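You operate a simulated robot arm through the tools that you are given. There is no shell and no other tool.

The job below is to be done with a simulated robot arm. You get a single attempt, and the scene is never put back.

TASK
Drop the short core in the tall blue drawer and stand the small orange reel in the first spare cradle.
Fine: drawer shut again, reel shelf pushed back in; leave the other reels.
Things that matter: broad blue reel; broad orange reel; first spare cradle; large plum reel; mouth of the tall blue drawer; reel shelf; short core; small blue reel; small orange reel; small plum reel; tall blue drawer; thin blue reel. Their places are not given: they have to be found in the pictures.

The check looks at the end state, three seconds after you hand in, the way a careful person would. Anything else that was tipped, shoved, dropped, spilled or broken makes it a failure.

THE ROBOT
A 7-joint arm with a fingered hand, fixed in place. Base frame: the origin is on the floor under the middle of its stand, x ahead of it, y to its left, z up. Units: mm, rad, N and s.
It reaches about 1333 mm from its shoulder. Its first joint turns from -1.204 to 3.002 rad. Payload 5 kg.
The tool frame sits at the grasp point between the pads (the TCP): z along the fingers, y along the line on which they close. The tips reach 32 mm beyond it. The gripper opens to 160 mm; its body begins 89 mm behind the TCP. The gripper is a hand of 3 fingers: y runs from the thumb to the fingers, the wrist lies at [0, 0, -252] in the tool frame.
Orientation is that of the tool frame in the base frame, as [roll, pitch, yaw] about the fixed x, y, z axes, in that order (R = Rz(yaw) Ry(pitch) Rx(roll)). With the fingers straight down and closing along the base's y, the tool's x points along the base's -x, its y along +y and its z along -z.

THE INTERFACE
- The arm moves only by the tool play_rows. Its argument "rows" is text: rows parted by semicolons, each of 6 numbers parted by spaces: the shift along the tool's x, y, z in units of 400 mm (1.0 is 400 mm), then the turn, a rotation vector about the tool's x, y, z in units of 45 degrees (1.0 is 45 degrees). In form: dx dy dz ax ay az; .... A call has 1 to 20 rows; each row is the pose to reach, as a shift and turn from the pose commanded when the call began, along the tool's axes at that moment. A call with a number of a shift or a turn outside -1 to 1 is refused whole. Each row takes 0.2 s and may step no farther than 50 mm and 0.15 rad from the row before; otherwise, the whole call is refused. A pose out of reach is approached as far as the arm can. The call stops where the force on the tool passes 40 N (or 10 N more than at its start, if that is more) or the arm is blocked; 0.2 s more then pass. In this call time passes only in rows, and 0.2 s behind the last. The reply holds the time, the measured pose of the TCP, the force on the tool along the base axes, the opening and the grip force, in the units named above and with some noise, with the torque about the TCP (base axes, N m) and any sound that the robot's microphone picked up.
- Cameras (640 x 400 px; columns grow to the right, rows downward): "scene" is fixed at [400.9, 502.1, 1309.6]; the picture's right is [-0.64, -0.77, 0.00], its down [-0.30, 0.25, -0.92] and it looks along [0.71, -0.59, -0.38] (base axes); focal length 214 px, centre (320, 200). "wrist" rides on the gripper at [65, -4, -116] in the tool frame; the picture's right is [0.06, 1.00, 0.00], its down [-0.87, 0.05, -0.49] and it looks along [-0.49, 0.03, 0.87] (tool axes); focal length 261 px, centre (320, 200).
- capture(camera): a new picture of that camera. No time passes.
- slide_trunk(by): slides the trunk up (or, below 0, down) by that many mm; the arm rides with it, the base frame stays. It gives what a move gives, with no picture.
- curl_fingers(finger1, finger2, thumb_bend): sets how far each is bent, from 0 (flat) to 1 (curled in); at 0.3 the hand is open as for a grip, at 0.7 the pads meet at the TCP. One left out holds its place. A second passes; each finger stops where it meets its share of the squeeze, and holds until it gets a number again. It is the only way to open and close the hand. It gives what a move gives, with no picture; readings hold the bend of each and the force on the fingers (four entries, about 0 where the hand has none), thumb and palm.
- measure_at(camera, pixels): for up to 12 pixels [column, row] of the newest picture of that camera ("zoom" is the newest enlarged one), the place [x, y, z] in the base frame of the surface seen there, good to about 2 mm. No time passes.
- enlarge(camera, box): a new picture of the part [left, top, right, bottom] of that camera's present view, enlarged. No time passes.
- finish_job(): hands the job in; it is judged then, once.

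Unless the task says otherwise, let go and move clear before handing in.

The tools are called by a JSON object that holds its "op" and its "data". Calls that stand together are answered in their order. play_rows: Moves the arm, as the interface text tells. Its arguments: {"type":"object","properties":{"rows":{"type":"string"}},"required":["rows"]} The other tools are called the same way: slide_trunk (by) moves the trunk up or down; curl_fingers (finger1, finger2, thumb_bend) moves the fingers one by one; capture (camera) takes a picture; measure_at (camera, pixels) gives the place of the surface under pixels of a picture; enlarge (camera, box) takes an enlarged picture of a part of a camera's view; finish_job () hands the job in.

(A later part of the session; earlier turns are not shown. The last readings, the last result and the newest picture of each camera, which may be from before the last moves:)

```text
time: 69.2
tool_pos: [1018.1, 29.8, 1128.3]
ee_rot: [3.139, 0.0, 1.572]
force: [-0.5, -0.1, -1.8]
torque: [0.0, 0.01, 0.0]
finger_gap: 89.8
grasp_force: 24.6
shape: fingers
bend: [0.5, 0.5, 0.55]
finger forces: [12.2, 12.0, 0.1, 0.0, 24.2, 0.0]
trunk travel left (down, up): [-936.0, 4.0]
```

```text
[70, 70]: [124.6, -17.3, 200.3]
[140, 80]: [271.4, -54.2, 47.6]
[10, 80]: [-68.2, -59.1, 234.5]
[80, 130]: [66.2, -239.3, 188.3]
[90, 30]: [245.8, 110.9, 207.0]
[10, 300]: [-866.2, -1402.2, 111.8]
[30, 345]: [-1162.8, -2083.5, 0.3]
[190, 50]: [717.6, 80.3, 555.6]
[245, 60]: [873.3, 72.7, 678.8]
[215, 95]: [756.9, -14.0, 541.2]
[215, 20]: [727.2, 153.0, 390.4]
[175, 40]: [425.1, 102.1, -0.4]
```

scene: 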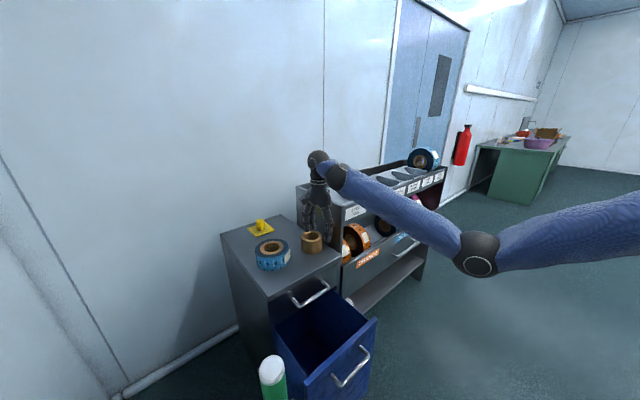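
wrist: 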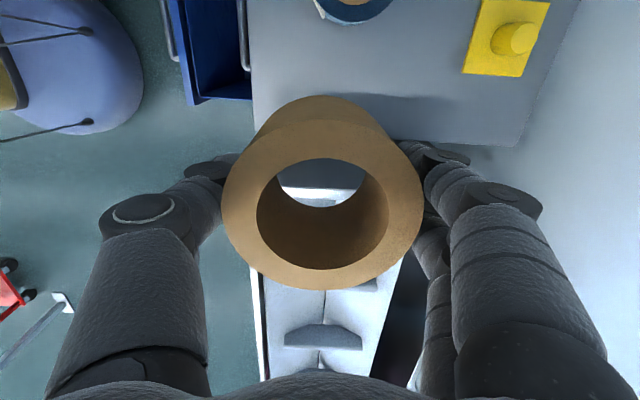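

That is the robot's own base. Now I'll carry the core back over the drawer mouth to (790,60,850).

{"op": "play_rows", "data": {"rows": "0.0065 -0.0475 0.058 0 0 0; 0.013 -0.095 0.116 0 0 0; 0.0194 -0.1425 0.174 0 0 0; 0.0258 -0.19 0.232 0 0 0; 0.0323 -0.2375 0.29 0 0 0; 0.0388 -0.285 0.3475 0 0 0; 0.0452 -0.3325 0.4055 0 0 0; 0.0517 -0.38 0.4635 0 0 0; 0.0581 -0.4275 0.5215 0 0 0; 0.0646 -0.475 0.5795 0 0 0; 0.071 -0.5225 0.637 0 0 0; 0.0775 -0.57 0.695 0 0 0; 0.0775 -0.57 0.695 0 0 0"}}

{"op": "capture", "data": {"camera": "wrist"}}

{"op": "capture", "data": {"camera": "scene"}}

```text
time: 72.0
tool_pos: [790.5, 60.5, 850.3]
ee_rot: [3.141, -0.001, 1.574]
force: [-0.4, -0.3, -1.8]
torque: [0.02, 0.02, -0.01]
finger_gap: 89.7
grasp_force: 24.1
shape: fingers
bend: [0.5, 0.5, 0.55]
finger forces: [12.2, 12.0, 0.1, 0.1, 24.1, 0.0]
trunk travel left (down, up): [-936.0, 4.0]
```

```text
taken
```

wrist: 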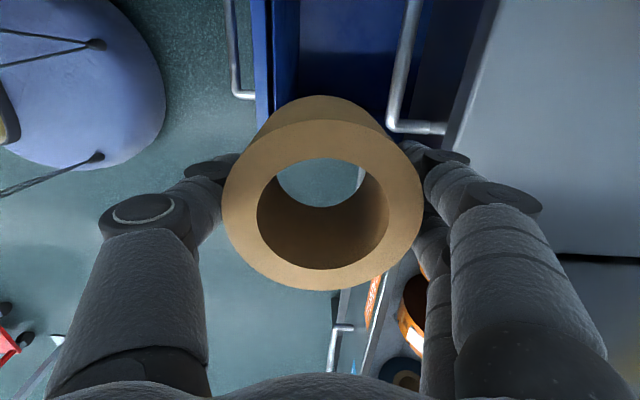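

```text
taken
```

scene: 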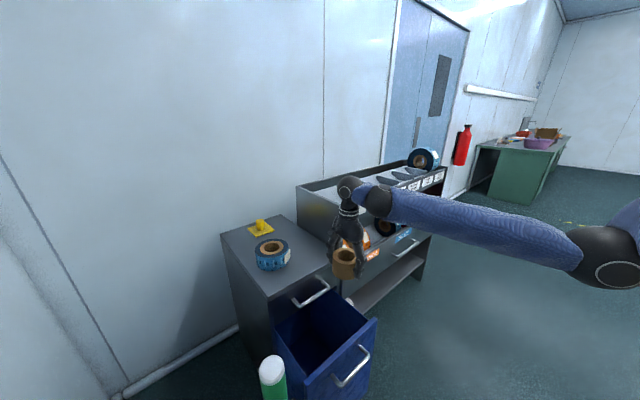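

The core hangs over the drawer mouth. To lower it deeper past the upper handle, I'll turn the hand so it closes along y, first 45°.

{"op": "play_rows", "data": {"rows": "0.006 0 0 0 0 -0.167; 0.012 0 0 0 0 -0.333; 0.018 0 0 0 0 -0.5; 0.025 0 0 0 0 -0.667; 0.031 0 0 0 0 -0.833; 0.0375 0 0 0 0 -1; 0.0375 0 0 0 0 -1"}}

```text
time: 73.6
tool_pos: [790.4, 76.1, 850.2]
ee_rot: [3.141, 0.001, 2.359]
force: [0.2, -0.2, -1.7]
torque: [-0.01, 0.02, -0.01]
finger_gap: 89.7
grasp_force: 24.3
shape: fingers
bend: [0.5, 0.5, 0.55]
finger forces: [12.2, 11.9, 0.1, 0.0, 23.8, 0.0]
trunk travel left (down, up): [-936.0, 4.0]
```

Good. I'll turn the second 45° and shift to y≈90.

{"op": "play_rows", "data": {"rows": "0.004 0.004 0 0 0 -0.167; 0.009 0.009 0 0 0 -0.333; 0.013 0.013 0 0 0 -0.5; 0.018 0.018 0 0 0 -0.667; 0.022 0.022 0 0 0 -0.833; 0.0265 0.0265 0 0 0 -1; 0.0265 0.0265 0 0 0 -1"}}

{"op": "capture", "data": {"camera": "wrist"}}

```text
time: 75.2
tool_pos: [792.3, 73.6, 845.2]
ee_rot: [-3.124, 0.001, 3.138]
force: [-0.4, -0.9, -1.9]
torque: [0.01, 0.04, -0.01]
finger_gap: 90.1
grasp_force: 24.3
shape: fingers
bend: [0.5, 0.5, 0.55]
finger forces: [12.2, 11.9, 0.1, 0.0, 23.9, 0.0]
trunk travel left (down, up): [-936.0, 4.0]
```

```text
taken
```

wrist: 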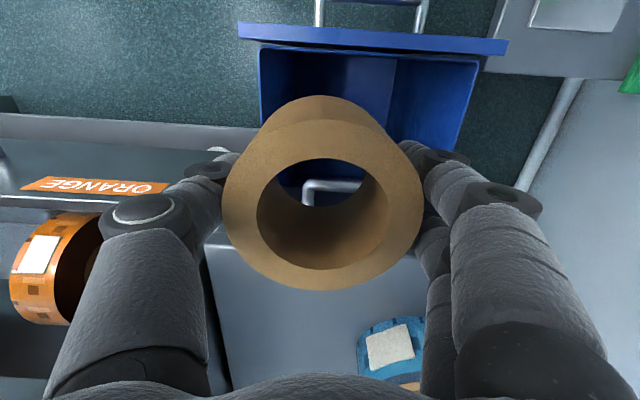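

The hand is over the mouth: the drop line meets the drawer near (320,104), well inside the walls. I'll lower to about z=612.

{"op": "play_rows", "data": {"rows": "0.003 0.002 0.073 0 0 0; 0.006 0.004 0.146 0 0 0; 0.008 0.005 0.219 0 0 0; 0.011 0.007 0.2915 0 0 0; 0.014 0.009 0.3645 0 0 0; 0.017 0.011 0.437 0 0 0; 0.02 0.013 0.51 0 0 0; 0.0225 0.015 0.583 0 0 0; 0.0225 0.015 0.583 0 0 0"}}

{"op": "capture", "data": {"camera": "wrist"}}

{"op": "capture", "data": {"camera": "scene"}}

```text
time: 77.2
tool_pos: [781.6, 97.3, 617.6]
ee_rot: [3.141, 0.002, -3.14]
force: [0.8, 0.0, -1.6]
torque: [-0.01, 0.03, 0.01]
finger_gap: 89.5
grasp_force: 23.3
shape: fingers
bend: [0.5, 0.5, 0.55]
finger forces: [11.9, 11.7, 0.0, 0.1, 23.4, 0.0]
trunk travel left (down, up): [-936.0, 4.0]
```

```text
taken
```

wrist: 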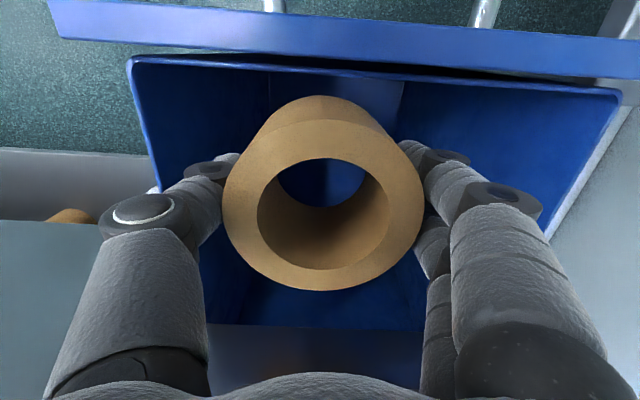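

```text
taken
```

scene: 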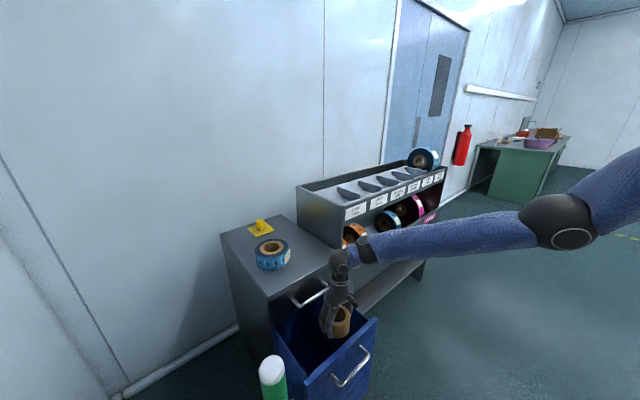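

Everything is centred in the mouth. I'll lower another 70 mm with the trunk so the core is inside the drawer, then release.

{"op": "slide_trunk", "data": {"by": -70}}

{"op": "capture", "data": {"camera": "wrist"}}

```text
time: 78.3
tool_pos: [782.1, 97.3, 548.0]
ee_rot: [-3.141, 0.002, -3.139]
force: [-0.2, -0.7, -2.1]
torque: [-0.01, -0.02, -0.01]
finger_gap: 89.7
grasp_force: 23.8
shape: fingers
bend: [0.5, 0.5, 0.55]
finger forces: [11.9, 11.7, 0.0, 0.1, 23.4, 0.1]
trunk travel left (down, up): [-866.0, 74.0]
```

```text
taken
```

wrist: 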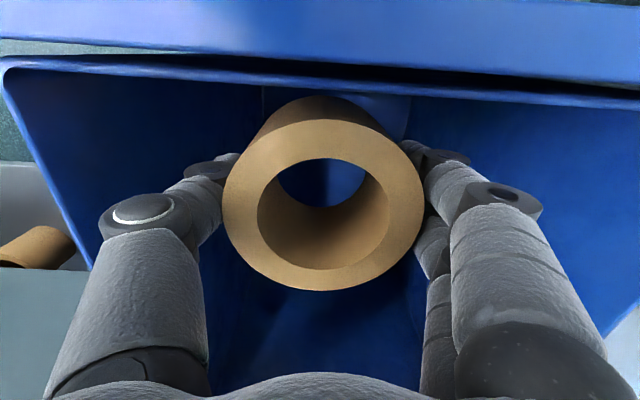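

The core is inside the drawer mouth. I'll open the fingers to drop it.

{"op": "curl_fingers", "data": {"finger1": 0.42, "finger2": 0.42, "thumb_bend": 0.42}}

{"op": "capture", "data": {"camera": "wrist"}}

```text
time: 79.3
tool_pos: [782.2, 96.8, 547.4]
ee_rot: [3.14, 0.003, -3.14]
force: [-0.2, -0.7, -0.5]
torque: [-0.01, 0.0, -0.03]
finger_gap: 119.9
grasp_force: 0.1
shape: fingers
bend: [0.42, 0.42, 0.42]
finger forces: [0.0, 0.0, 0.0, 0.1, 0.0, 0.0]
trunk travel left (down, up): [-866.0, 74.0]
```

```text
taken
```

wrist: 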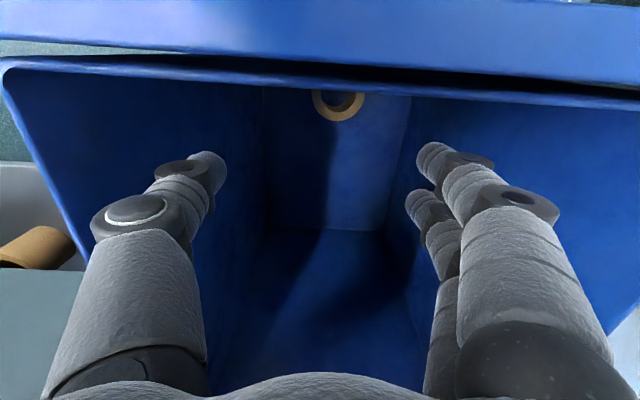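

The core rests at the drawer's bottom (337,105). I'll raise the hand out again along the same way.

{"op": "slide_trunk", "data": {"by": 73}}

{"op": "play_rows", "data": {"rows": "-0.0025 -0.004 -0.07 0 0 0; -0.005 -0.008 -0.14 0 0 0; -0.0075 -0.012 -0.21 0 0 0; -0.01 -0.016 -0.28 0 0 0; -0.0125 -0.02 -0.35 0 0 0; -0.015 -0.025 -0.42 0 0 0; -0.0175 -0.03 -0.49 0 0 0; -0.02 -0.035 -0.56 0 0 0; -0.02 -0.035 -0.56 0 0 0"}}

```text
time: 80.4
tool_pos: [781.7, 97.0, 619.8]
ee_rot: [-3.141, 0.001, -3.138]
force: [-0.1, 0.4, 0.5]
torque: [0.01, -0.02, 0.0]
finger_gap: 119.8
grasp_force: 0.0
shape: fingers
bend: [0.42, 0.42, 0.42]
finger forces: [0.0, 0.1, 0.0, 0.0, 0.0, 0.0]
trunk travel left (down, up): [-939.0, 1.0]
```

```text
time: 82.4
tool_pos: [791.4, 65.3, 839.8]
ee_rot: [-3.123, 0.0, 3.137]
force: [0.5, 0.2, -0.2]
torque: [0.0, -0.04, -0.02]
finger_gap: 119.9
grasp_force: 0.1
shape: fingers
bend: [0.42, 0.42, 0.42]
finger forces: [0.0, 0.0, 0.0, 0.1, 0.1, 0.0]
trunk travel left (down, up): [-939.0, 1.0]
```

Hand is clear at (791,65,840). I'll turn back 45° about the finger axis while drawing back to x≈760.

{"op": "play_rows", "data": {"rows": "0.0125 -0.004 0 0 0 0.167; 0.025 -0.008 0 0 0 0.333; 0.0375 -0.0125 0 0 0 0.5; 0.05 -0.017 0 0 0 0.667; 0.0625 -0.021 0 0 0 0.833; 0.075 -0.025 0 0 0 1; 0.075 -0.025 0 0 0 1"}}

```text
time: 84.0
tool_pos: [770.3, 64.0, 852.5]
ee_rot: [3.136, 0.019, 2.352]
force: [-0.5, -0.3, -0.6]
torque: [0.0, 0.0, 0.03]
finger_gap: 119.8
grasp_force: 0.0
shape: fingers
bend: [0.42, 0.42, 0.42]
finger forces: [0.1, 0.0, 0.0, 0.1, 0.0, 0.0]
trunk travel left (down, up): [-939.0, 1.0]
```

I'll continue back to (619,40,759), pointing the hand forward-left with a 50° tilt as before.

{"op": "play_rows", "data": {"rows": "0.0326 -0.0445 0.0324 -0.1242 -0.0187 0.061; 0.0651 -0.089 0.0647 -0.2485 -0.0374 0.1219; 0.0977 -0.1335 0.0971 -0.3727 -0.0561 0.1829; 0.1303 -0.178 0.1294 -0.4969 -0.0748 0.2438; 0.1629 -0.2225 0.1618 -0.6211 -0.0935 0.3048; 0.1954 -0.267 0.1941 -0.7454 -0.1122 0.3657; 0.228 -0.3115 0.2265 -0.8696 -0.1309 0.4267; 0.228 -0.3115 0.2265 -0.8696 -0.1309 0.4267"}}

{"op": "capture", "data": {"camera": "scene"}}

```text
time: 85.8
tool_pos: [606.7, 48.4, 753.0]
ee_rot: [2.452, -0.016, 2.014]
force: [-0.9, 0.0, -0.4]
torque: [-0.02, -0.03, 0.02]
finger_gap: 120.0
grasp_force: 0.0
shape: fingers
bend: [0.42, 0.42, 0.42]
finger forces: [0.0, 0.1, 0.0, 0.0, 0.0, 0.1]
trunk travel left (down, up): [-939.0, 1.0]
```

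```text
taken
```

scene: 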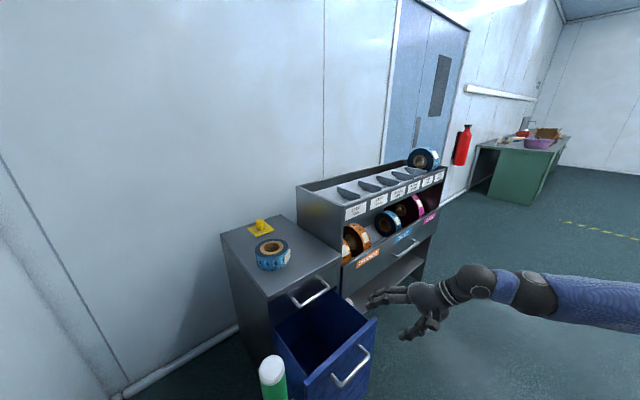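

Clear of the drawer. I'll narrow the fingers to 0.5 and go down in front of the handle again, to (585,77,538).

{"op": "curl_fingers", "data": {"finger1": 0.5, "finger2": 0.5, "thumb_bend": 0.5}}

{"op": "play_rows", "data": {"rows": "0.0113 -0.051 0.0577 -0.1286 -0.0026 -0.002; 0.0226 -0.102 0.1154 -0.2571 -0.0051 -0.004; 0.0339 -0.153 0.1731 -0.3857 -0.0077 -0.006; 0.0451 -0.204 0.2309 -0.5143 -0.0103 -0.008; 0.0564 -0.255 0.2886 -0.6429 -0.0129 -0.01; 0.0677 -0.306 0.3463 -0.7714 -0.0154 -0.012; 0.079 -0.357 0.404 -0.9 -0.018 -0.014; 0.079 -0.357 0.404 -0.9 -0.018 -0.014"}}

{"op": "capture", "data": {"camera": "wrist"}}

```text
time: 86.8
tool_pos: [606.8, 49.8, 753.7]
ee_rot: [2.453, -0.014, 2.014]
force: [0.7, 0.0, -0.1]
torque: [0.01, -0.01, 0.0]
finger_gap: 87.9
grasp_force: 0.0
shape: fingers
bend: [0.5, 0.5, 0.5]
finger forces: [0.0, 0.0, 0.1, 0.0, 0.0, 0.0]
trunk travel left (down, up): [-939.0, 1.0]
```

```text
time: 88.6
tool_pos: [586.0, 76.9, 538.1]
ee_rot: [1.743, 0.002, 2.006]
force: [-0.9, 0.9, -0.5]
torque: [-0.03, 0.01, 0.01]
finger_gap: 87.7
grasp_force: 0.1
shape: fingers
bend: [0.5, 0.5, 0.5]
finger forces: [0.0, 0.0, 0.0, 0.1, 0.0, 0.0]
trunk travel left (down, up): [-939.0, 1.0]
```

```text
taken
```

wrist: 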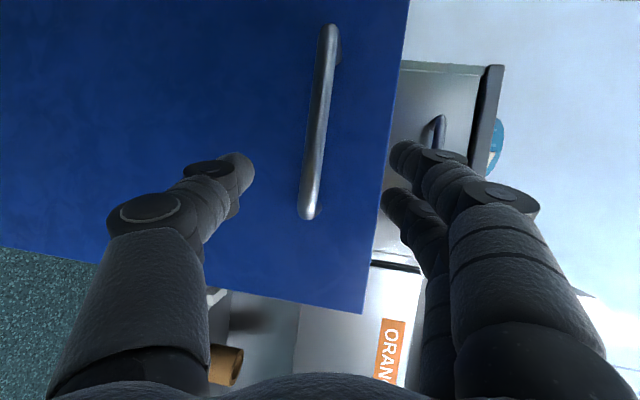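

Same view as before the pull; the bar is on the approach line at (317,150). I'll go forward 69 mm and grip it.

{"op": "play_rows", "data": {"rows": "0 0 0.043 0 0 0; 0 0 0.086 0 0 0; 0 0 0.129 0 0 0; 0 0 0.172 0 0 0; 0 0 0.172 0 0 0"}}

{"op": "curl_fingers", "data": {"finger1": 0.78, "finger2": 0.78, "thumb_bend": 0.78}}

```text
time: 89.8
tool_pos: [646.6, 104.9, 527.4]
ee_rot: [1.746, 0.002, 2.007]
force: [0.8, 0.0, 0.4]
torque: [0.02, -0.01, 0.01]
finger_gap: 87.6
grasp_force: 0.1
shape: fingers
bend: [0.5, 0.5, 0.5]
finger forces: [0.0, 0.0, 0.0, 0.0, 0.0, 0.0]
trunk travel left (down, up): [-939.0, 1.0]
```

```text
time: 90.8
tool_pos: [645.5, 106.6, 525.7]
ee_rot: [1.746, 0.003, 2.008]
force: [-0.6, 10.3, -8.9]
torque: [0.04, 0.21, 0.16]
finger_gap: 19.2
grasp_force: 19.3
shape: fingers
bend: [0.74, 0.75, 0.69]
finger forces: [10.9, 6.7, 0.0, 0.0, 20.9, 0.0]
trunk travel left (down, up): [-939.0, 1.0]
```

I'm gripping, but with the trunk at the top the closed position would be out of reach. I'll let go, back off and lower the trunk first.

{"op": "curl_fingers", "data": {"finger1": 0.5, "finger2": 0.5, "thumb_bend": 0.5}}

{"op": "play_rows", "data": {"rows": "0 0 -0.043 0 0 0; 0 0 -0.086 0 0 0; 0 0 -0.129 0 0 0; 0 0 -0.172 0 0 0; 0 0 -0.172 0 0 0"}}

{"op": "slide_trunk", "data": {"by": -120}}

```text
time: 91.8
tool_pos: [645.6, 107.1, 527.0]
ee_rot: [1.744, 0.001, 2.008]
force: [0.4, -0.7, -0.2]
torque: [0.0, 0.0, 0.01]
finger_gap: 86.4
grasp_force: 0.0
shape: fingers
bend: [0.5, 0.5, 0.5]
finger forces: [0.1, 0.0, 0.0, 0.1, 0.1, 0.1]
trunk travel left (down, up): [-939.0, 1.0]
```

```text
time: 93.0
tool_pos: [584.3, 78.3, 538.1]
ee_rot: [1.747, 0.001, 2.007]
force: [0.3, 0.4, 0.6]
torque: [-0.01, -0.01, 0.03]
finger_gap: 86.5
grasp_force: 0.1
shape: fingers
bend: [0.5, 0.5, 0.5]
finger forces: [0.0, 0.0, 0.1, 0.0, 0.0, 0.0]
trunk travel left (down, up): [-939.0, 1.0]
```

```text
time: 94.5
tool_pos: [584.0, 77.4, 418.0]
ee_rot: [1.744, 0.001, 2.005]
force: [-0.5, -0.6, 0.4]
torque: [-0.01, 0.02, 0.0]
finger_gap: 86.7
grasp_force: 0.0
shape: fingers
bend: [0.5, 0.5, 0.5]
finger forces: [0.0, 0.0, 0.0, 0.1, 0.1, 0.1]
trunk travel left (down, up): [-819.0, 121.0]
```

Now I'll raise the hand back to bar height with the arm.

{"op": "play_rows", "data": {"rows": "0 0.073 -0.013 0 0 0; 0 0.146 -0.026 0 0 0; 0 0.22 -0.039 0 0 0; 0 0.293 -0.0517 0 0 0; 0 0.293 -0.0517 0 0 0"}}

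{"op": "capture", "data": {"camera": "wrist"}}

```text
time: 95.7
tool_pos: [583.9, 79.3, 537.6]
ee_rot: [1.746, 0.002, 2.006]
force: [0.6, 0.4, 0.8]
torque: [0.02, 0.03, 0.0]
finger_gap: 86.8
grasp_force: 0.1
shape: fingers
bend: [0.5, 0.5, 0.5]
finger forces: [0.1, 0.0, 0.0, 0.0, 0.0, 0.0]
trunk travel left (down, up): [-819.0, 121.0]
```

```text
taken
```

wrist: 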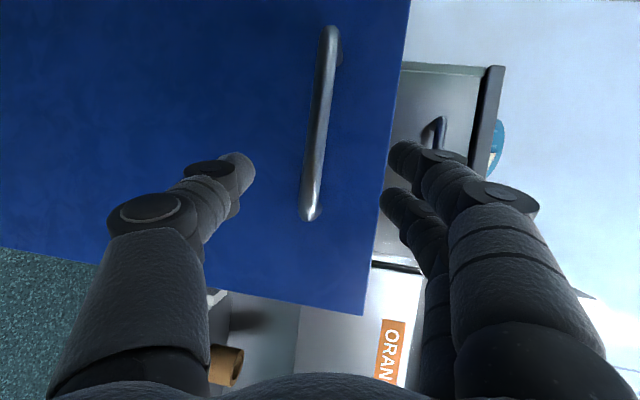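

Back at the pre-grasp pose with the bar at (317,150) and a lower shoulder. I'll go in and grip it again.

{"op": "play_rows", "data": {"rows": "0 0 0.043 0 0 0; 0 0 0.086 0 0 0; 0 0 0.129 0 0 0; 0 0 0.175 0 0 0; 0 0 0.175 0 0 0"}}

{"op": "curl_fingers", "data": {"finger1": 0.78, "finger2": 0.78, "thumb_bend": 0.78}}

```text
time: 96.9
tool_pos: [646.4, 107.7, 525.3]
ee_rot: [1.744, 0.001, 2.007]
force: [0.4, 0.3, 0.0]
torque: [0.0, 0.02, -0.02]
finger_gap: 87.0
grasp_force: 0.2
shape: fingers
bend: [0.5, 0.5, 0.5]
finger forces: [0.0, 0.0, 0.0, 0.1, 0.0, 0.0]
trunk travel left (down, up): [-819.0, 121.0]
```

```text
time: 97.9
tool_pos: [647.2, 108.6, 525.1]
ee_rot: [1.747, 0.002, 2.01]
force: [0.7, 12.3, -5.9]
torque: [0.08, 0.1, 0.15]
finger_gap: 18.3
grasp_force: 18.9
shape: fingers
bend: [0.73, 0.75, 0.69]
finger forces: [11.5, 6.7, 0.1, 0.0, 19.7, 0.1]
trunk travel left (down, up): [-819.0, 121.0]
```

Grip holds at about 19 N. I'll push straight in along +x by 190 mm.

{"op": "play_rows", "data": {"rows": "-0.0287 0.0107 0.0606 0 0 0; -0.0573 0.0213 0.1211 0 0 0; -0.086 0.032 0.1817 0 0 0; -0.1147 0.0427 0.2422 0 0 0; -0.1434 0.0534 0.3028 0 0 0; -0.172 0.064 0.3633 0 0 0; -0.2007 0.0747 0.4239 0 0 0; -0.2007 0.0747 0.4239 0 0 0"}}

{"op": "play_rows", "data": {"rows": "-0.0106 0.004 0.0223 0 0 0; -0.0211 0.0079 0.0446 0 0 0; -0.0264 0.0098 0.0558 0 0 0; -0.0264 0.0098 0.0558 0 0 0"}}

{"op": "capture", "data": {"camera": "scene"}}

```text
time: 99.7
tool_pos: [835.6, 108.0, 523.7]
ee_rot: [1.745, 0.002, 2.007]
force: [0.7, -1.4, -4.4]
torque: [-0.01, -0.05, 0.01]
finger_gap: 3.3
grasp_force: 2.1
shape: fingers
bend: [0.76, 0.77, 0.73]
finger forces: [0.1, 0.0, 0.0, 0.0, 4.9, 0.0]
trunk travel left (down, up): [-819.0, 121.0]
```

```text
time: 100.7
tool_pos: [861.6, 108.6, 525.0]
ee_rot: [1.746, 0.001, 2.005]
force: [0.1, 1.0, -4.5]
torque: [0.02, -0.04, 0.03]
finger_gap: 3.7
grasp_force: 2.8
shape: fingers
bend: [0.76, 0.77, 0.73]
finger forces: [0.1, 0.0, 0.0, 0.0, 4.8, 0.1]
trunk travel left (down, up): [-819.0, 121.0]
```

```text
taken
```

scene: 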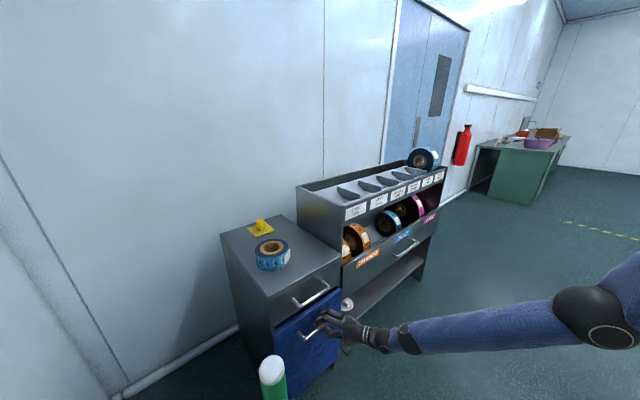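

The fingers closed past the bar (gap 3 mm) during the push; the drawer looks nearly shut. I'll look with the wrist camera.

{"op": "capture", "data": {"camera": "wrist"}}

{"op": "enlarge", "data": {"camera": "scene", "box": [260, 270, 400, 390]}}

{"op": "measure_at", "data": {"camera": "zoom", "pixels": [[70, 250], [350, 150], [110, 240], [200, 215], [240, 195], [175, 330], [60, 200]]}}

```text
taken
```

wrist: 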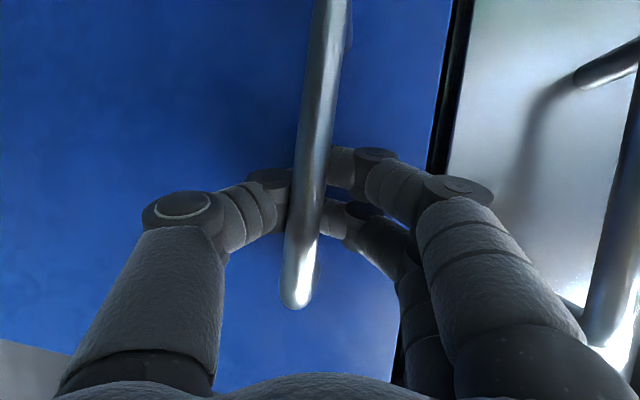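

```text
3.33 times, centred on (330, 330) of scene
```

zoom: 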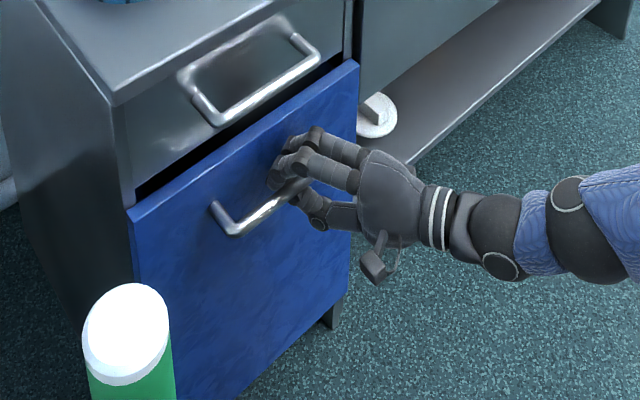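

```text
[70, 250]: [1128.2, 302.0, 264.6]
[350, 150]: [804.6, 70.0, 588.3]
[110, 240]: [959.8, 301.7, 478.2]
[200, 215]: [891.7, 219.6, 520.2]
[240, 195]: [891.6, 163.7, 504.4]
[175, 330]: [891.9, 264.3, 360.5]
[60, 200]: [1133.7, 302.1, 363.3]
```

The drawer front is at x≈892, so 20 mm remain, and the fingertips rest against the front behind the bar. I'll push on by 24 mm in small rows.

{"op": "play_rows", "data": {"rows": "-0.0063 0.0024 0.0134 0 0 0; -0.0127 0.0047 0.0268 0 0 0; -0.019 0.0071 0.0402 0 0 0; -0.0254 0.0094 0.0536 0 0 0; -0.0254 0.0094 0.0536 0 0 0"}}

{"op": "enlarge", "data": {"camera": "scene", "box": [260, 270, 400, 390]}}

{"op": "measure_at", "data": {"camera": "zoom", "pixels": [[200, 215], [240, 195], [175, 330], [150, 220], [330, 120]]}}

```text
time: 101.9
tool_pos: [883.7, 106.6, 523.7]
ee_rot: [1.749, 0.001, 2.008]
force: [-20.8, 0.8, -3.1]
torque: [0.0, 0.3, 0.14]
finger_gap: 2.7
grasp_force: 20.2
shape: fingers
bend: [0.76, 0.77, 0.75]
finger forces: [0.0, 0.0, 0.1, 0.1, 39.4, 0.0]
trunk travel left (down, up): [-819.0, 121.0]
```

```text
3.33 times, centred on (330, 330) of scene
```

zoom: 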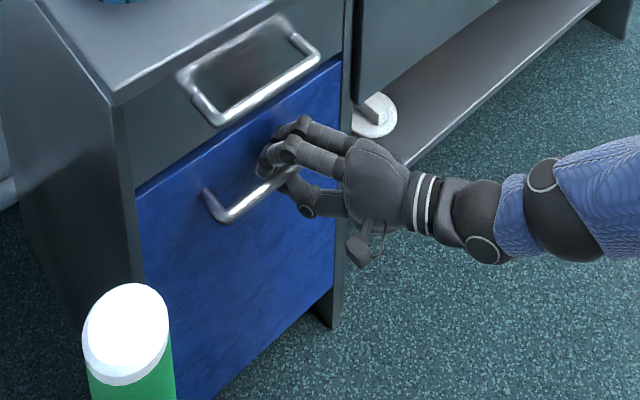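

```text
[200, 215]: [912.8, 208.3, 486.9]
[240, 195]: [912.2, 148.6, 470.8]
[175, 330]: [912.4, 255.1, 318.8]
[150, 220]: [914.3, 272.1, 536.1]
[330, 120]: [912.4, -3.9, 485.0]
```

The drawer front is back at x≈912.5, so it is shut. I'll open the fingers gradually, since the bar is inside their ring, and then back away.

{"op": "curl_fingers", "data": {"finger1": 0.6, "finger2": 0.6, "thumb_bend": 0.6}}

{"op": "curl_fingers", "data": {"finger1": 0.48, "finger2": 0.48, "thumb_bend": 0.48}}

{"op": "capture", "data": {"camera": "wrist"}}

```text
time: 102.2
tool_pos: [878.5, 108.0, 520.0]
ee_rot: [1.753, -0.001, 2.011]
force: [-34.2, -5.0, 6.7]
torque: [0.09, -0.58, 0.13]
finger_gap: 43.0
grasp_force: 17.4
shape: fingers
bend: [0.64, 0.76, 0.6]
finger forces: [17.5, 17.4, 0.1, 0.0, 0.1, 0.0]
trunk travel left (down, up): [-819.0, 121.0]
stopped: the force on the tool passed its limit at 44 N (the readings are from after the stop); the commanded pose is now the measured one
```

```text
time: 103.2
tool_pos: [882.5, 109.4, 521.7]
ee_rot: [1.75, -0.001, 2.012]
force: [-30.3, 6.9, -7.2]
torque: [-0.14, -0.08, 0.5]
finger_gap: 67.8
grasp_force: 14.7
shape: fingers
bend: [0.72, 0.8, 0.48]
finger forces: [17.5, 12.2, 0.0, 0.0, 0.1, 0.0]
trunk travel left (down, up): [-819.0, 121.0]
```

```text
taken
```

wrist: 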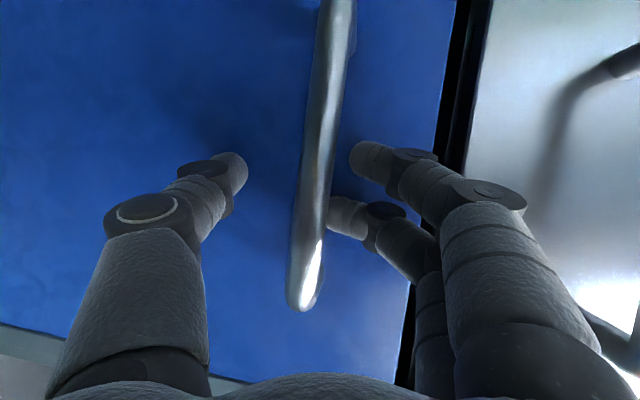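

Two fingers are pressing on the drawer front as they straighten. I'll back off 10 mm so they can open.

{"op": "play_rows", "data": {"rows": "0.005 -0.002 -0.011 0 0 0; 0.0106 -0.004 -0.0223 0 0 0; 0.0106 -0.004 -0.0223 0 0 0; 0.0106 -0.004 -0.0223 0 0 0"}}

{"op": "capture", "data": {"camera": "wrist"}}

```text
time: 104.2
tool_pos: [872.4, 107.2, 522.9]
ee_rot: [1.748, 0.001, 2.01]
force: [-20.5, -5.5, -4.5]
torque: [0.08, -0.34, -0.08]
finger_gap: 85.9
grasp_force: 9.5
shape: fingers
bend: [0.53, 0.75, 0.48]
finger forces: [8.1, 11.6, 0.0, 0.0, 0.0, 0.1]
trunk travel left (down, up): [-819.0, 121.0]
```

```text
taken
```

wrist: 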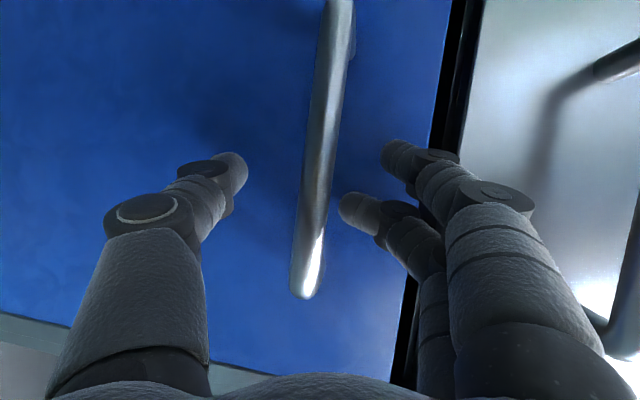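

The fingers are opening as I retreat (0.53 and 0.75) and are free of the bar. I'll back off another 15 mm.

{"op": "play_rows", "data": {"rows": "0.005 -0.002 -0.011 0 0 0; 0.0106 -0.004 -0.0223 0 0 0; 0.016 -0.006 -0.0335 0 0 0; 0.016 -0.006 -0.0335 0 0 0; 0.016 -0.006 -0.0335 0 0 0"}}

{"op": "capture", "data": {"camera": "wrist"}}

```text
time: 105.4
tool_pos: [858.9, 107.5, 522.5]
ee_rot: [1.748, 0.0, 2.009]
force: [-1.9, 0.8, -0.7]
torque: [0.0, -0.06, -0.01]
finger_gap: 94.8
grasp_force: 1.2
shape: fingers
bend: [0.48, 0.49, 0.48]
finger forces: [0.0, 2.3, 0.1, 0.0, 0.0, 0.1]
trunk travel left (down, up): [-819.0, 121.0]
```

```text
taken
```

wrist: 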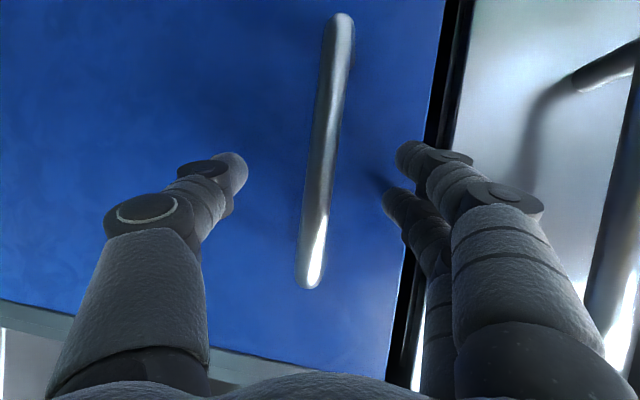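

The fingers are open on both sides of the bar. I'll withdraw 90 mm along the finger axis and verify that the drawer stayed shut.

{"op": "play_rows", "data": {"rows": "0 0 -0.05 0 0 0; 0 0 -0.1 0 0 0; 0 0 -0.15 0 0 0; 0 0 -0.225 0 0 0; 0 0 -0.225 0 0 0"}}

{"op": "capture", "data": {"camera": "scene"}}

{"op": "enlarge", "data": {"camera": "scene", "box": [210, 200, 370, 390]}}

{"op": "measure_at", "data": {"camera": "scene", "pixels": [[300, 345], [320, 330], [310, 360], [310, 300], [300, 325]]}}

```text
time: 106.6
tool_pos: [776.8, 70.1, 537.3]
ee_rot: [1.751, -0.001, 2.009]
force: [-0.3, 0.9, -0.7]
torque: [0.02, -0.03, 0.03]
finger_gap: 94.9
grasp_force: 0.0
shape: fingers
bend: [0.48, 0.48, 0.48]
finger forces: [0.0, 0.0, 0.0, 0.0, 0.0, 0.0]
trunk travel left (down, up): [-819.0, 121.0]
```

```text
taken
```

scene: 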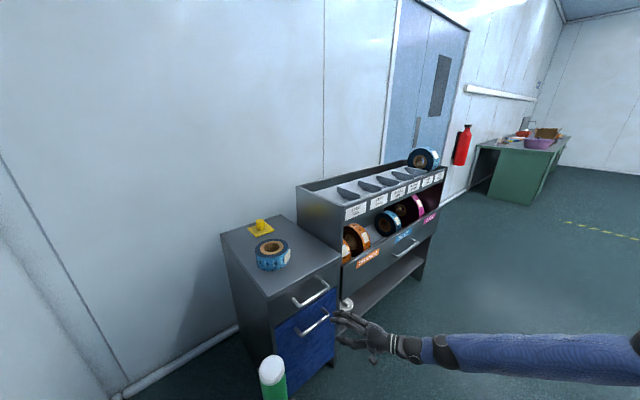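

```text
2.11 times, centred on (290, 295) of scene
```

zoom: 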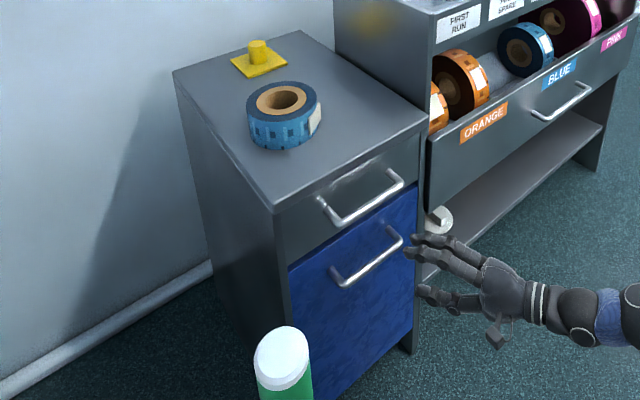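

```text
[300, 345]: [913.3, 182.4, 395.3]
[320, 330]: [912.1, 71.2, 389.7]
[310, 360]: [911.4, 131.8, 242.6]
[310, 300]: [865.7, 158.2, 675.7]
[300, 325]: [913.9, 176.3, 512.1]
```

The blue drawer is shut (front x≈912–914) and nothing on the cabinet moved. Next is the reel shelf: I plan to pinch the top edge of its front wall near y≈-460, so I raise the trunk and swing right.

{"op": "slide_trunk", "data": {"by": 120}}

{"op": "play_rows", "data": {"rows": "-0.0797 0.032 -0.0459 0.0842 -0.0557 0.0292; -0.1593 0.064 -0.0918 0.1684 -0.1115 0.0584; -0.239 0.096 -0.1377 0.2527 -0.1672 0.0877; -0.3187 0.128 -0.1836 0.3369 -0.2229 0.1169; -0.3983 0.16 -0.2294 0.4211 -0.2787 0.1461; -0.478 0.192 -0.2753 0.5053 -0.3344 0.1753; -0.5577 0.224 -0.3212 0.5896 -0.3901 0.2046; -0.6373 0.256 -0.3671 0.6738 -0.4459 0.2338; -0.717 0.288 -0.413 0.758 -0.5016 0.263; -0.717 0.288 -0.413 0.758 -0.5016 0.263"}}

{"op": "capture", "data": {"camera": "wrist"}}

```text
time: 108.1
tool_pos: [777.0, 70.5, 658.6]
ee_rot: [1.748, 0.0, 2.009]
force: [-0.1, -0.4, 0.4]
torque: [0.0, -0.01, 0.0]
finger_gap: 94.7
grasp_force: 0.1
shape: fingers
bend: [0.48, 0.48, 0.48]
finger forces: [0.0, 0.0, 0.1, 0.0, 0.0, 0.1]
trunk travel left (down, up): [-939.0, 1.0]
```

```text
time: 110.3
tool_pos: [768.1, -249.9, 801.4]
ee_rot: [2.356, 0.001, 1.57]
force: [0.1, -0.8, 0.3]
torque: [0.0, 0.0, 0.03]
finger_gap: 94.8
grasp_force: 0.2
shape: fingers
bend: [0.48, 0.48, 0.48]
finger forces: [0.0, 0.0, 0.0, 0.0, 0.0, 0.1]
trunk travel left (down, up): [-939.0, 1.0]
```

```text
taken
```

wrist: 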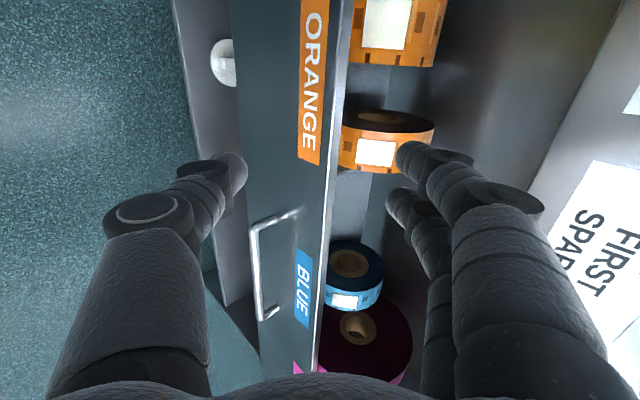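

The pose is exact and the picture shows the shelf's front wall edge as the line through (333,200), with free space behind it between the orange (385,140) and blue (355,275) reels. I'll measure the wall.

{"op": "enlarge", "data": {"camera": "wrist", "box": [240, 100, 440, 300]}}

{"op": "measure_at", "data": {"camera": "zoom", "pixels": [[270, 200], [285, 200], [292, 200], [297, 200], [303, 200], [320, 200], [360, 200], [420, 200], [330, 260], [360, 290], [300, 150], [288, 250]]}}

```text
2.00 times, centred on (340, 200) of wrist
```

zoom: 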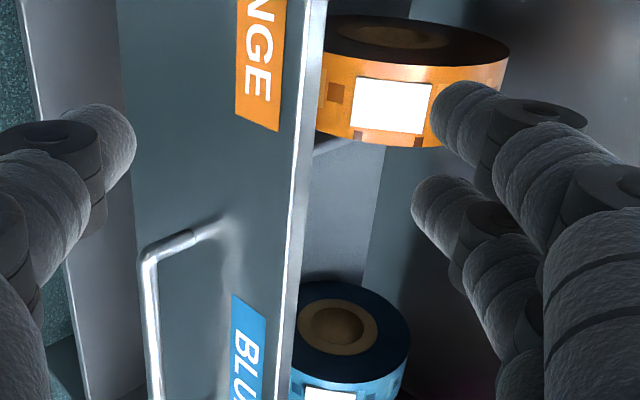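

```text
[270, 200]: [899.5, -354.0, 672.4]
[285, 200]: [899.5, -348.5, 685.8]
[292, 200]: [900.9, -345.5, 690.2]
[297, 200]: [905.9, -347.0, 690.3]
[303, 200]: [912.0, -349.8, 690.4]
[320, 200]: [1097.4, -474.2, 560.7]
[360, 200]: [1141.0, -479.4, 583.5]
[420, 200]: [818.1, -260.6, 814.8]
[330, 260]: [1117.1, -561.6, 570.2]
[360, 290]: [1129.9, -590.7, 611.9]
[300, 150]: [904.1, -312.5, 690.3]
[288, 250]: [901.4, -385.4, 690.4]
```

The wall is 13 mm thick (x 900–913) with its top at z=690. I'll lower the trunk 180 for reach and move to (790,-460,760), tilting the fingers down to 65°.

{"op": "slide_trunk", "data": {"by": -180}}

{"op": "play_rows", "data": {"rows": "-0.075 0.0406 -0.0296 0.0634 0 0; -0.15 0.0813 -0.0591 0.1269 0 0; -0.225 0.1219 -0.0887 0.1903 0 0; -0.3 0.1626 -0.1183 0.2537 0 0; -0.375 0.2032 -0.1479 0.3171 0 0; -0.45 0.2439 -0.1774 0.3806 0 0; -0.525 0.2845 -0.207 0.444 0 0; -0.525 0.2845 -0.207 0.444 0 0"}}

{"op": "capture", "data": {"camera": "wrist"}}

```text
time: 112.3
tool_pos: [769.2, -249.1, 621.1]
ee_rot: [2.352, -0.002, 1.57]
force: [-0.2, 0.3, 0.0]
torque: [0.01, -0.03, 0.0]
finger_gap: 95.0
grasp_force: 0.0
shape: fingers
bend: [0.48, 0.48, 0.48]
finger forces: [0.0, 0.1, 0.0, 0.0, 0.1, 0.1]
trunk travel left (down, up): [-759.0, 181.0]
```

```text
time: 114.1
tool_pos: [791.2, -459.9, 760.2]
ee_rot: [2.704, -0.002, 1.573]
force: [-0.3, -0.1, -0.2]
torque: [0.02, 0.0, -0.02]
finger_gap: 95.2
grasp_force: 0.0
shape: fingers
bend: [0.48, 0.48, 0.48]
finger forces: [0.0, 0.0, 0.0, 0.0, 0.0, 0.1]
trunk travel left (down, up): [-759.0, 181.0]
```

```text
taken
```

wrist: 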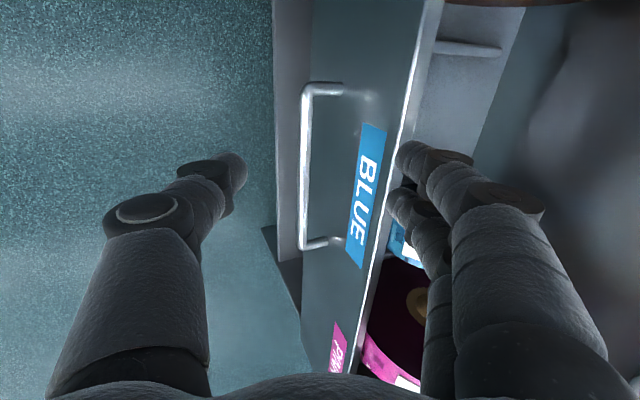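

I'll measure the wall top and the blue reel position in this view before coming closer.

{"op": "measure_at", "data": {"camera": "wrist", "pixels": [[405, 120], [398, 150], [392, 180], [385, 220], [400, 235], [412, 250], [425, 40], [470, 48], [450, 100], [440, 130], [470, 8], [520, 3]]}}

```text
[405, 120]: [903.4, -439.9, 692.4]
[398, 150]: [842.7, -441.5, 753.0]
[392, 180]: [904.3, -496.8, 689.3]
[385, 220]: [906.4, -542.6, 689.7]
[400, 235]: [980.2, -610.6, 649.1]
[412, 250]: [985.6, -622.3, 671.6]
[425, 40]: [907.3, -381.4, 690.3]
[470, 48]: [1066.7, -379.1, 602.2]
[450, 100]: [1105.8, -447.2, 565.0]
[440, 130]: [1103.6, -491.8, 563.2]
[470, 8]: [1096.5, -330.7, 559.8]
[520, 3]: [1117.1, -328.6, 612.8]
```

The wall top is at x≈904, y from -440 to -540 free, and blue begins at y≈-590. I'll move forward over the wall and check.

{"op": "play_rows", "data": {"rows": "0 0.056 0.032 0 0 0; 0 0.112 0.063 0 0 0; 0 0.168 0.095 0 0 0; 0 0.168 0.095 0 0 0"}}

{"op": "capture", "data": {"camera": "wrist"}}

{"op": "capture", "data": {"camera": "scene"}}

```text
time: 115.1
tool_pos: [869.4, -459.4, 754.6]
ee_rot: [2.705, 0.0, 1.571]
force: [-0.4, 0.8, 0.3]
torque: [0.0, -0.01, 0.01]
finger_gap: 95.2
grasp_force: 0.1
shape: fingers
bend: [0.48, 0.48, 0.48]
finger forces: [0.1, 0.0, 0.0, 0.0, 0.1, 0.0]
trunk travel left (down, up): [-759.0, 181.0]
```

```text
taken
```

wrist: 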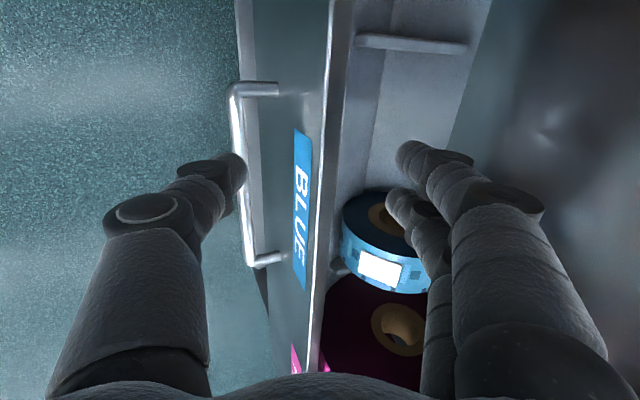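

```text
taken
```

scene: 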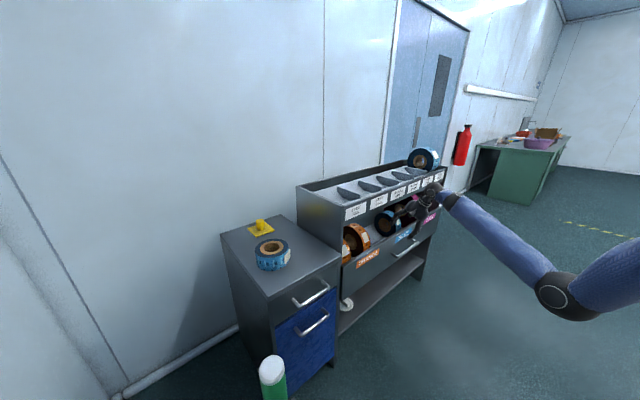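

The wall edge passes at column 325, right between thumb (240) and fingers (400). I'll descend 88 mm along the finger axis.

{"op": "play_rows", "data": {"rows": "0 0 0.055 0 0 0; 0 0 0.11 0 0 0; 0 0 0.165 0 0 0; 0 0 0.22 0 0 0; 0 0 0.22 0 0 0"}}

{"op": "capture", "data": {"camera": "wrist"}}

```text
time: 116.3
tool_pos: [907.7, -459.4, 674.6]
ee_rot: [2.704, 0.001, 1.57]
force: [0.4, 0.3, 0.6]
torque: [-0.03, 0.02, 0.01]
finger_gap: 95.1
grasp_force: 0.0
shape: fingers
bend: [0.48, 0.48, 0.48]
finger forces: [0.0, 0.0, 0.0, 0.0, 0.0, 0.0]
trunk travel left (down, up): [-759.0, 181.0]
```

```text
taken
```

wrist: 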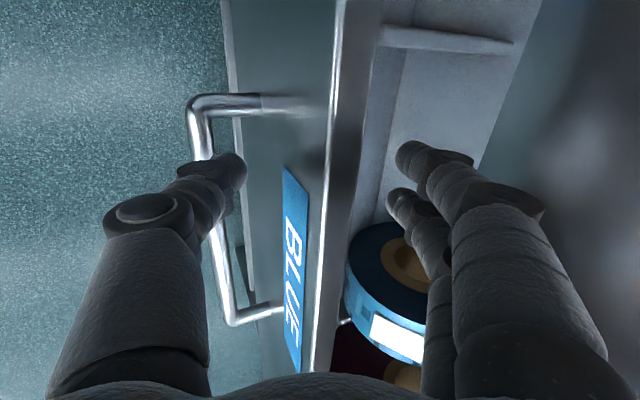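

The wall is between the digits, with clearance to the blue reel. I'll close on the wall.

{"op": "curl_fingers", "data": {"finger1": 0.74, "finger2": 0.74, "thumb_bend": 0.74}}

{"op": "capture", "data": {"camera": "wrist"}}

```text
time: 117.3
tool_pos: [905.8, -460.0, 671.5]
ee_rot: [2.706, -0.002, 1.57]
force: [-9.6, 0.8, -17.6]
torque: [0.03, 0.57, 0.03]
finger_gap: 28.2
grasp_force: 17.1
shape: fingers
bend: [0.71, 0.71, 0.66]
finger forces: [6.1, 6.0, 0.0, 0.0, 21.6, 0.1]
trunk travel left (down, up): [-759.0, 181.0]
```

```text
taken
```

wrist: 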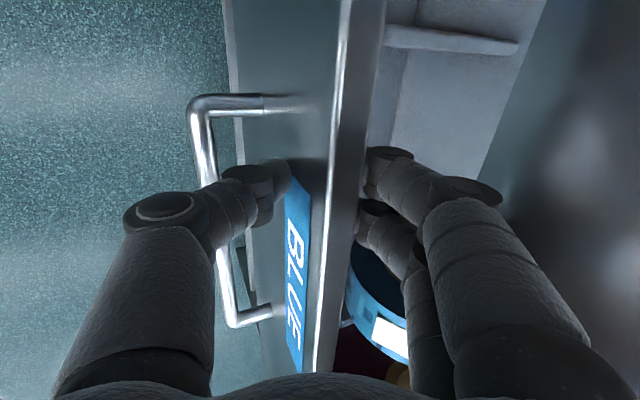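

The grip is on. I'll pull slowly along -x, first 60 mm, and check that the shelf follows.

{"op": "play_rows", "data": {"rows": "0 -0.017 -0.0079 0 0 0; 0 -0.045 -0.021 0 0 0; 0 -0.079 -0.037 0 0 0; 0 -0.113 -0.053 0 0 0; 0 -0.136 -0.0634 0 0 0; 0 -0.136 -0.0634 0 0 0"}}

{"op": "capture", "data": {"camera": "scene"}}

```text
time: 118.7
tool_pos: [845.4, -459.7, 673.3]
ee_rot: [2.707, -0.001, 1.57]
force: [-0.5, 0.7, -19.4]
torque: [0.04, 0.42, 0.04]
finger_gap: 27.6
grasp_force: 15.4
shape: fingers
bend: [0.71, 0.71, 0.67]
finger forces: [7.9, 8.1, 0.0, 0.0, 16.1, 0.1]
trunk travel left (down, up): [-759.0, 181.0]
```

```text
taken
```

scene: 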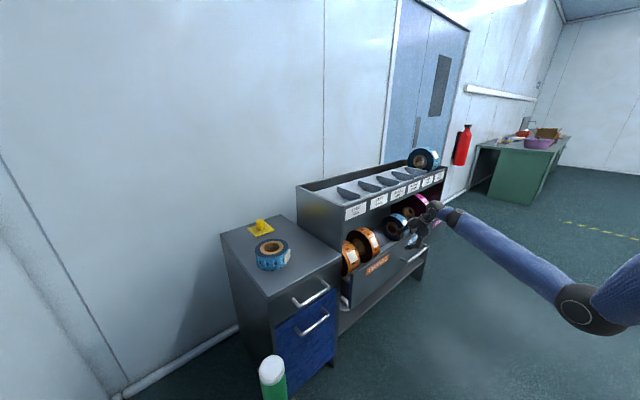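

The shelf slides out with the reels. I'll pull another 100 mm slowly.

{"op": "play_rows", "data": {"rows": "0 -0.0227 -0.0106 0 0 0; 0 -0.068 -0.0317 0 0 0; 0 -0.113 -0.053 0 0 0; 0 -0.159 -0.074 0 0 0; 0 -0.204 -0.095 0 0 0; 0 -0.2266 -0.1057 0 0 0; 0 -0.2266 -0.1057 0 0 0"}}

{"op": "capture", "data": {"camera": "scene"}}

```text
time: 120.3
tool_pos: [745.6, -459.8, 671.9]
ee_rot: [2.706, -0.001, 1.571]
force: [0.9, 5.9, -14.1]
torque: [0.15, 0.39, 0.04]
finger_gap: 27.0
grasp_force: 17.1
shape: fingers
bend: [0.71, 0.71, 0.67]
finger forces: [8.5, 8.6, 0.1, 0.0, 16.8, 0.0]
trunk travel left (down, up): [-759.0, 181.0]
```

```text
taken
```

scene: 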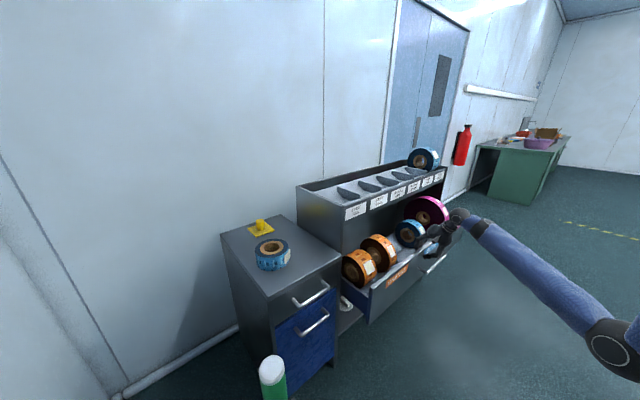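

All reels ride along steadily; 160 mm out. I'll pull a further 90 mm.

{"op": "play_rows", "data": {"rows": "0 -0.0227 -0.0106 0 0 0; 0 -0.068 -0.0317 0 0 0; 0 -0.113 -0.053 0 0 0; 0 -0.159 -0.074 0 0 0; 0 -0.19 -0.0886 0 0 0; 0 -0.204 -0.095 0 0 0; 0 -0.204 -0.095 0 0 0"}}

{"op": "capture", "data": {"camera": "scene"}}

```text
time: 121.9
tool_pos: [653.0, -480.9, 680.2]
ee_rot: [2.706, 0.028, 1.567]
force: [-2.2, 20.9, -5.1]
torque: [0.42, 0.42, 0.14]
finger_gap: 26.3
grasp_force: 19.2
shape: fingers
bend: [0.71, 0.71, 0.69]
finger forces: [9.1, 9.2, 0.0, 0.0, 20.3, 0.1]
trunk travel left (down, up): [-759.0, 181.0]
```

```text
taken
```

scene: 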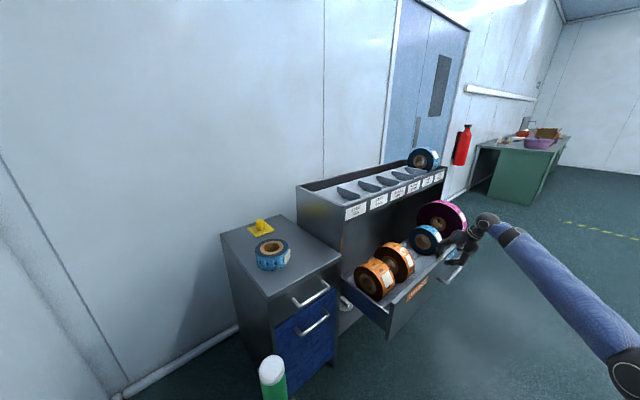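

The shelf is out by about 250 mm, and the hand began drifting sideways (20 N in y), so I'll stop here and let go.

{"op": "curl_fingers", "data": {"finger1": 0.5, "finger2": 0.5, "thumb_bend": 0.5}}

{"op": "capture", "data": {"camera": "wrist"}}

{"op": "enlarge", "data": {"camera": "scene", "box": [330, 190, 480, 340]}}

{"op": "measure_at", "data": {"camera": "zoom", "pixels": [[340, 410], [400, 360], [300, 250], [260, 210], [300, 200], [330, 230], [345, 280], [270, 280], [190, 370], [390, 180], [430, 220], [230, 300]]}}

```text
time: 122.9
tool_pos: [655.2, -481.3, 681.7]
ee_rot: [2.703, 0.028, 1.568]
force: [-0.4, 0.2, -0.9]
torque: [-0.03, -0.01, -0.01]
finger_gap: 86.7
grasp_force: 0.1
shape: fingers
bend: [0.5, 0.5, 0.5]
finger forces: [0.1, 0.0, 0.0, 0.1, 0.1, 0.0]
trunk travel left (down, up): [-759.0, 181.0]
```

```text
taken
```

wrist: 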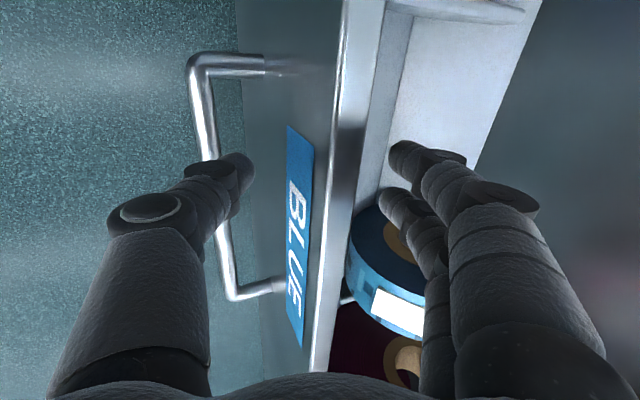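

```text
2.67 times, centred on (405, 265) of scene
```

zoom: 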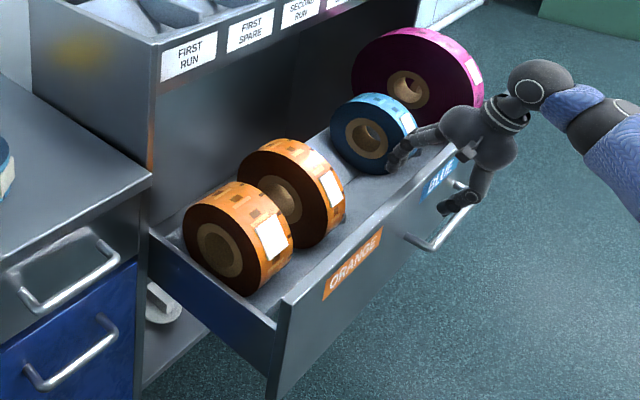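

```text
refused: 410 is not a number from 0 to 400
```

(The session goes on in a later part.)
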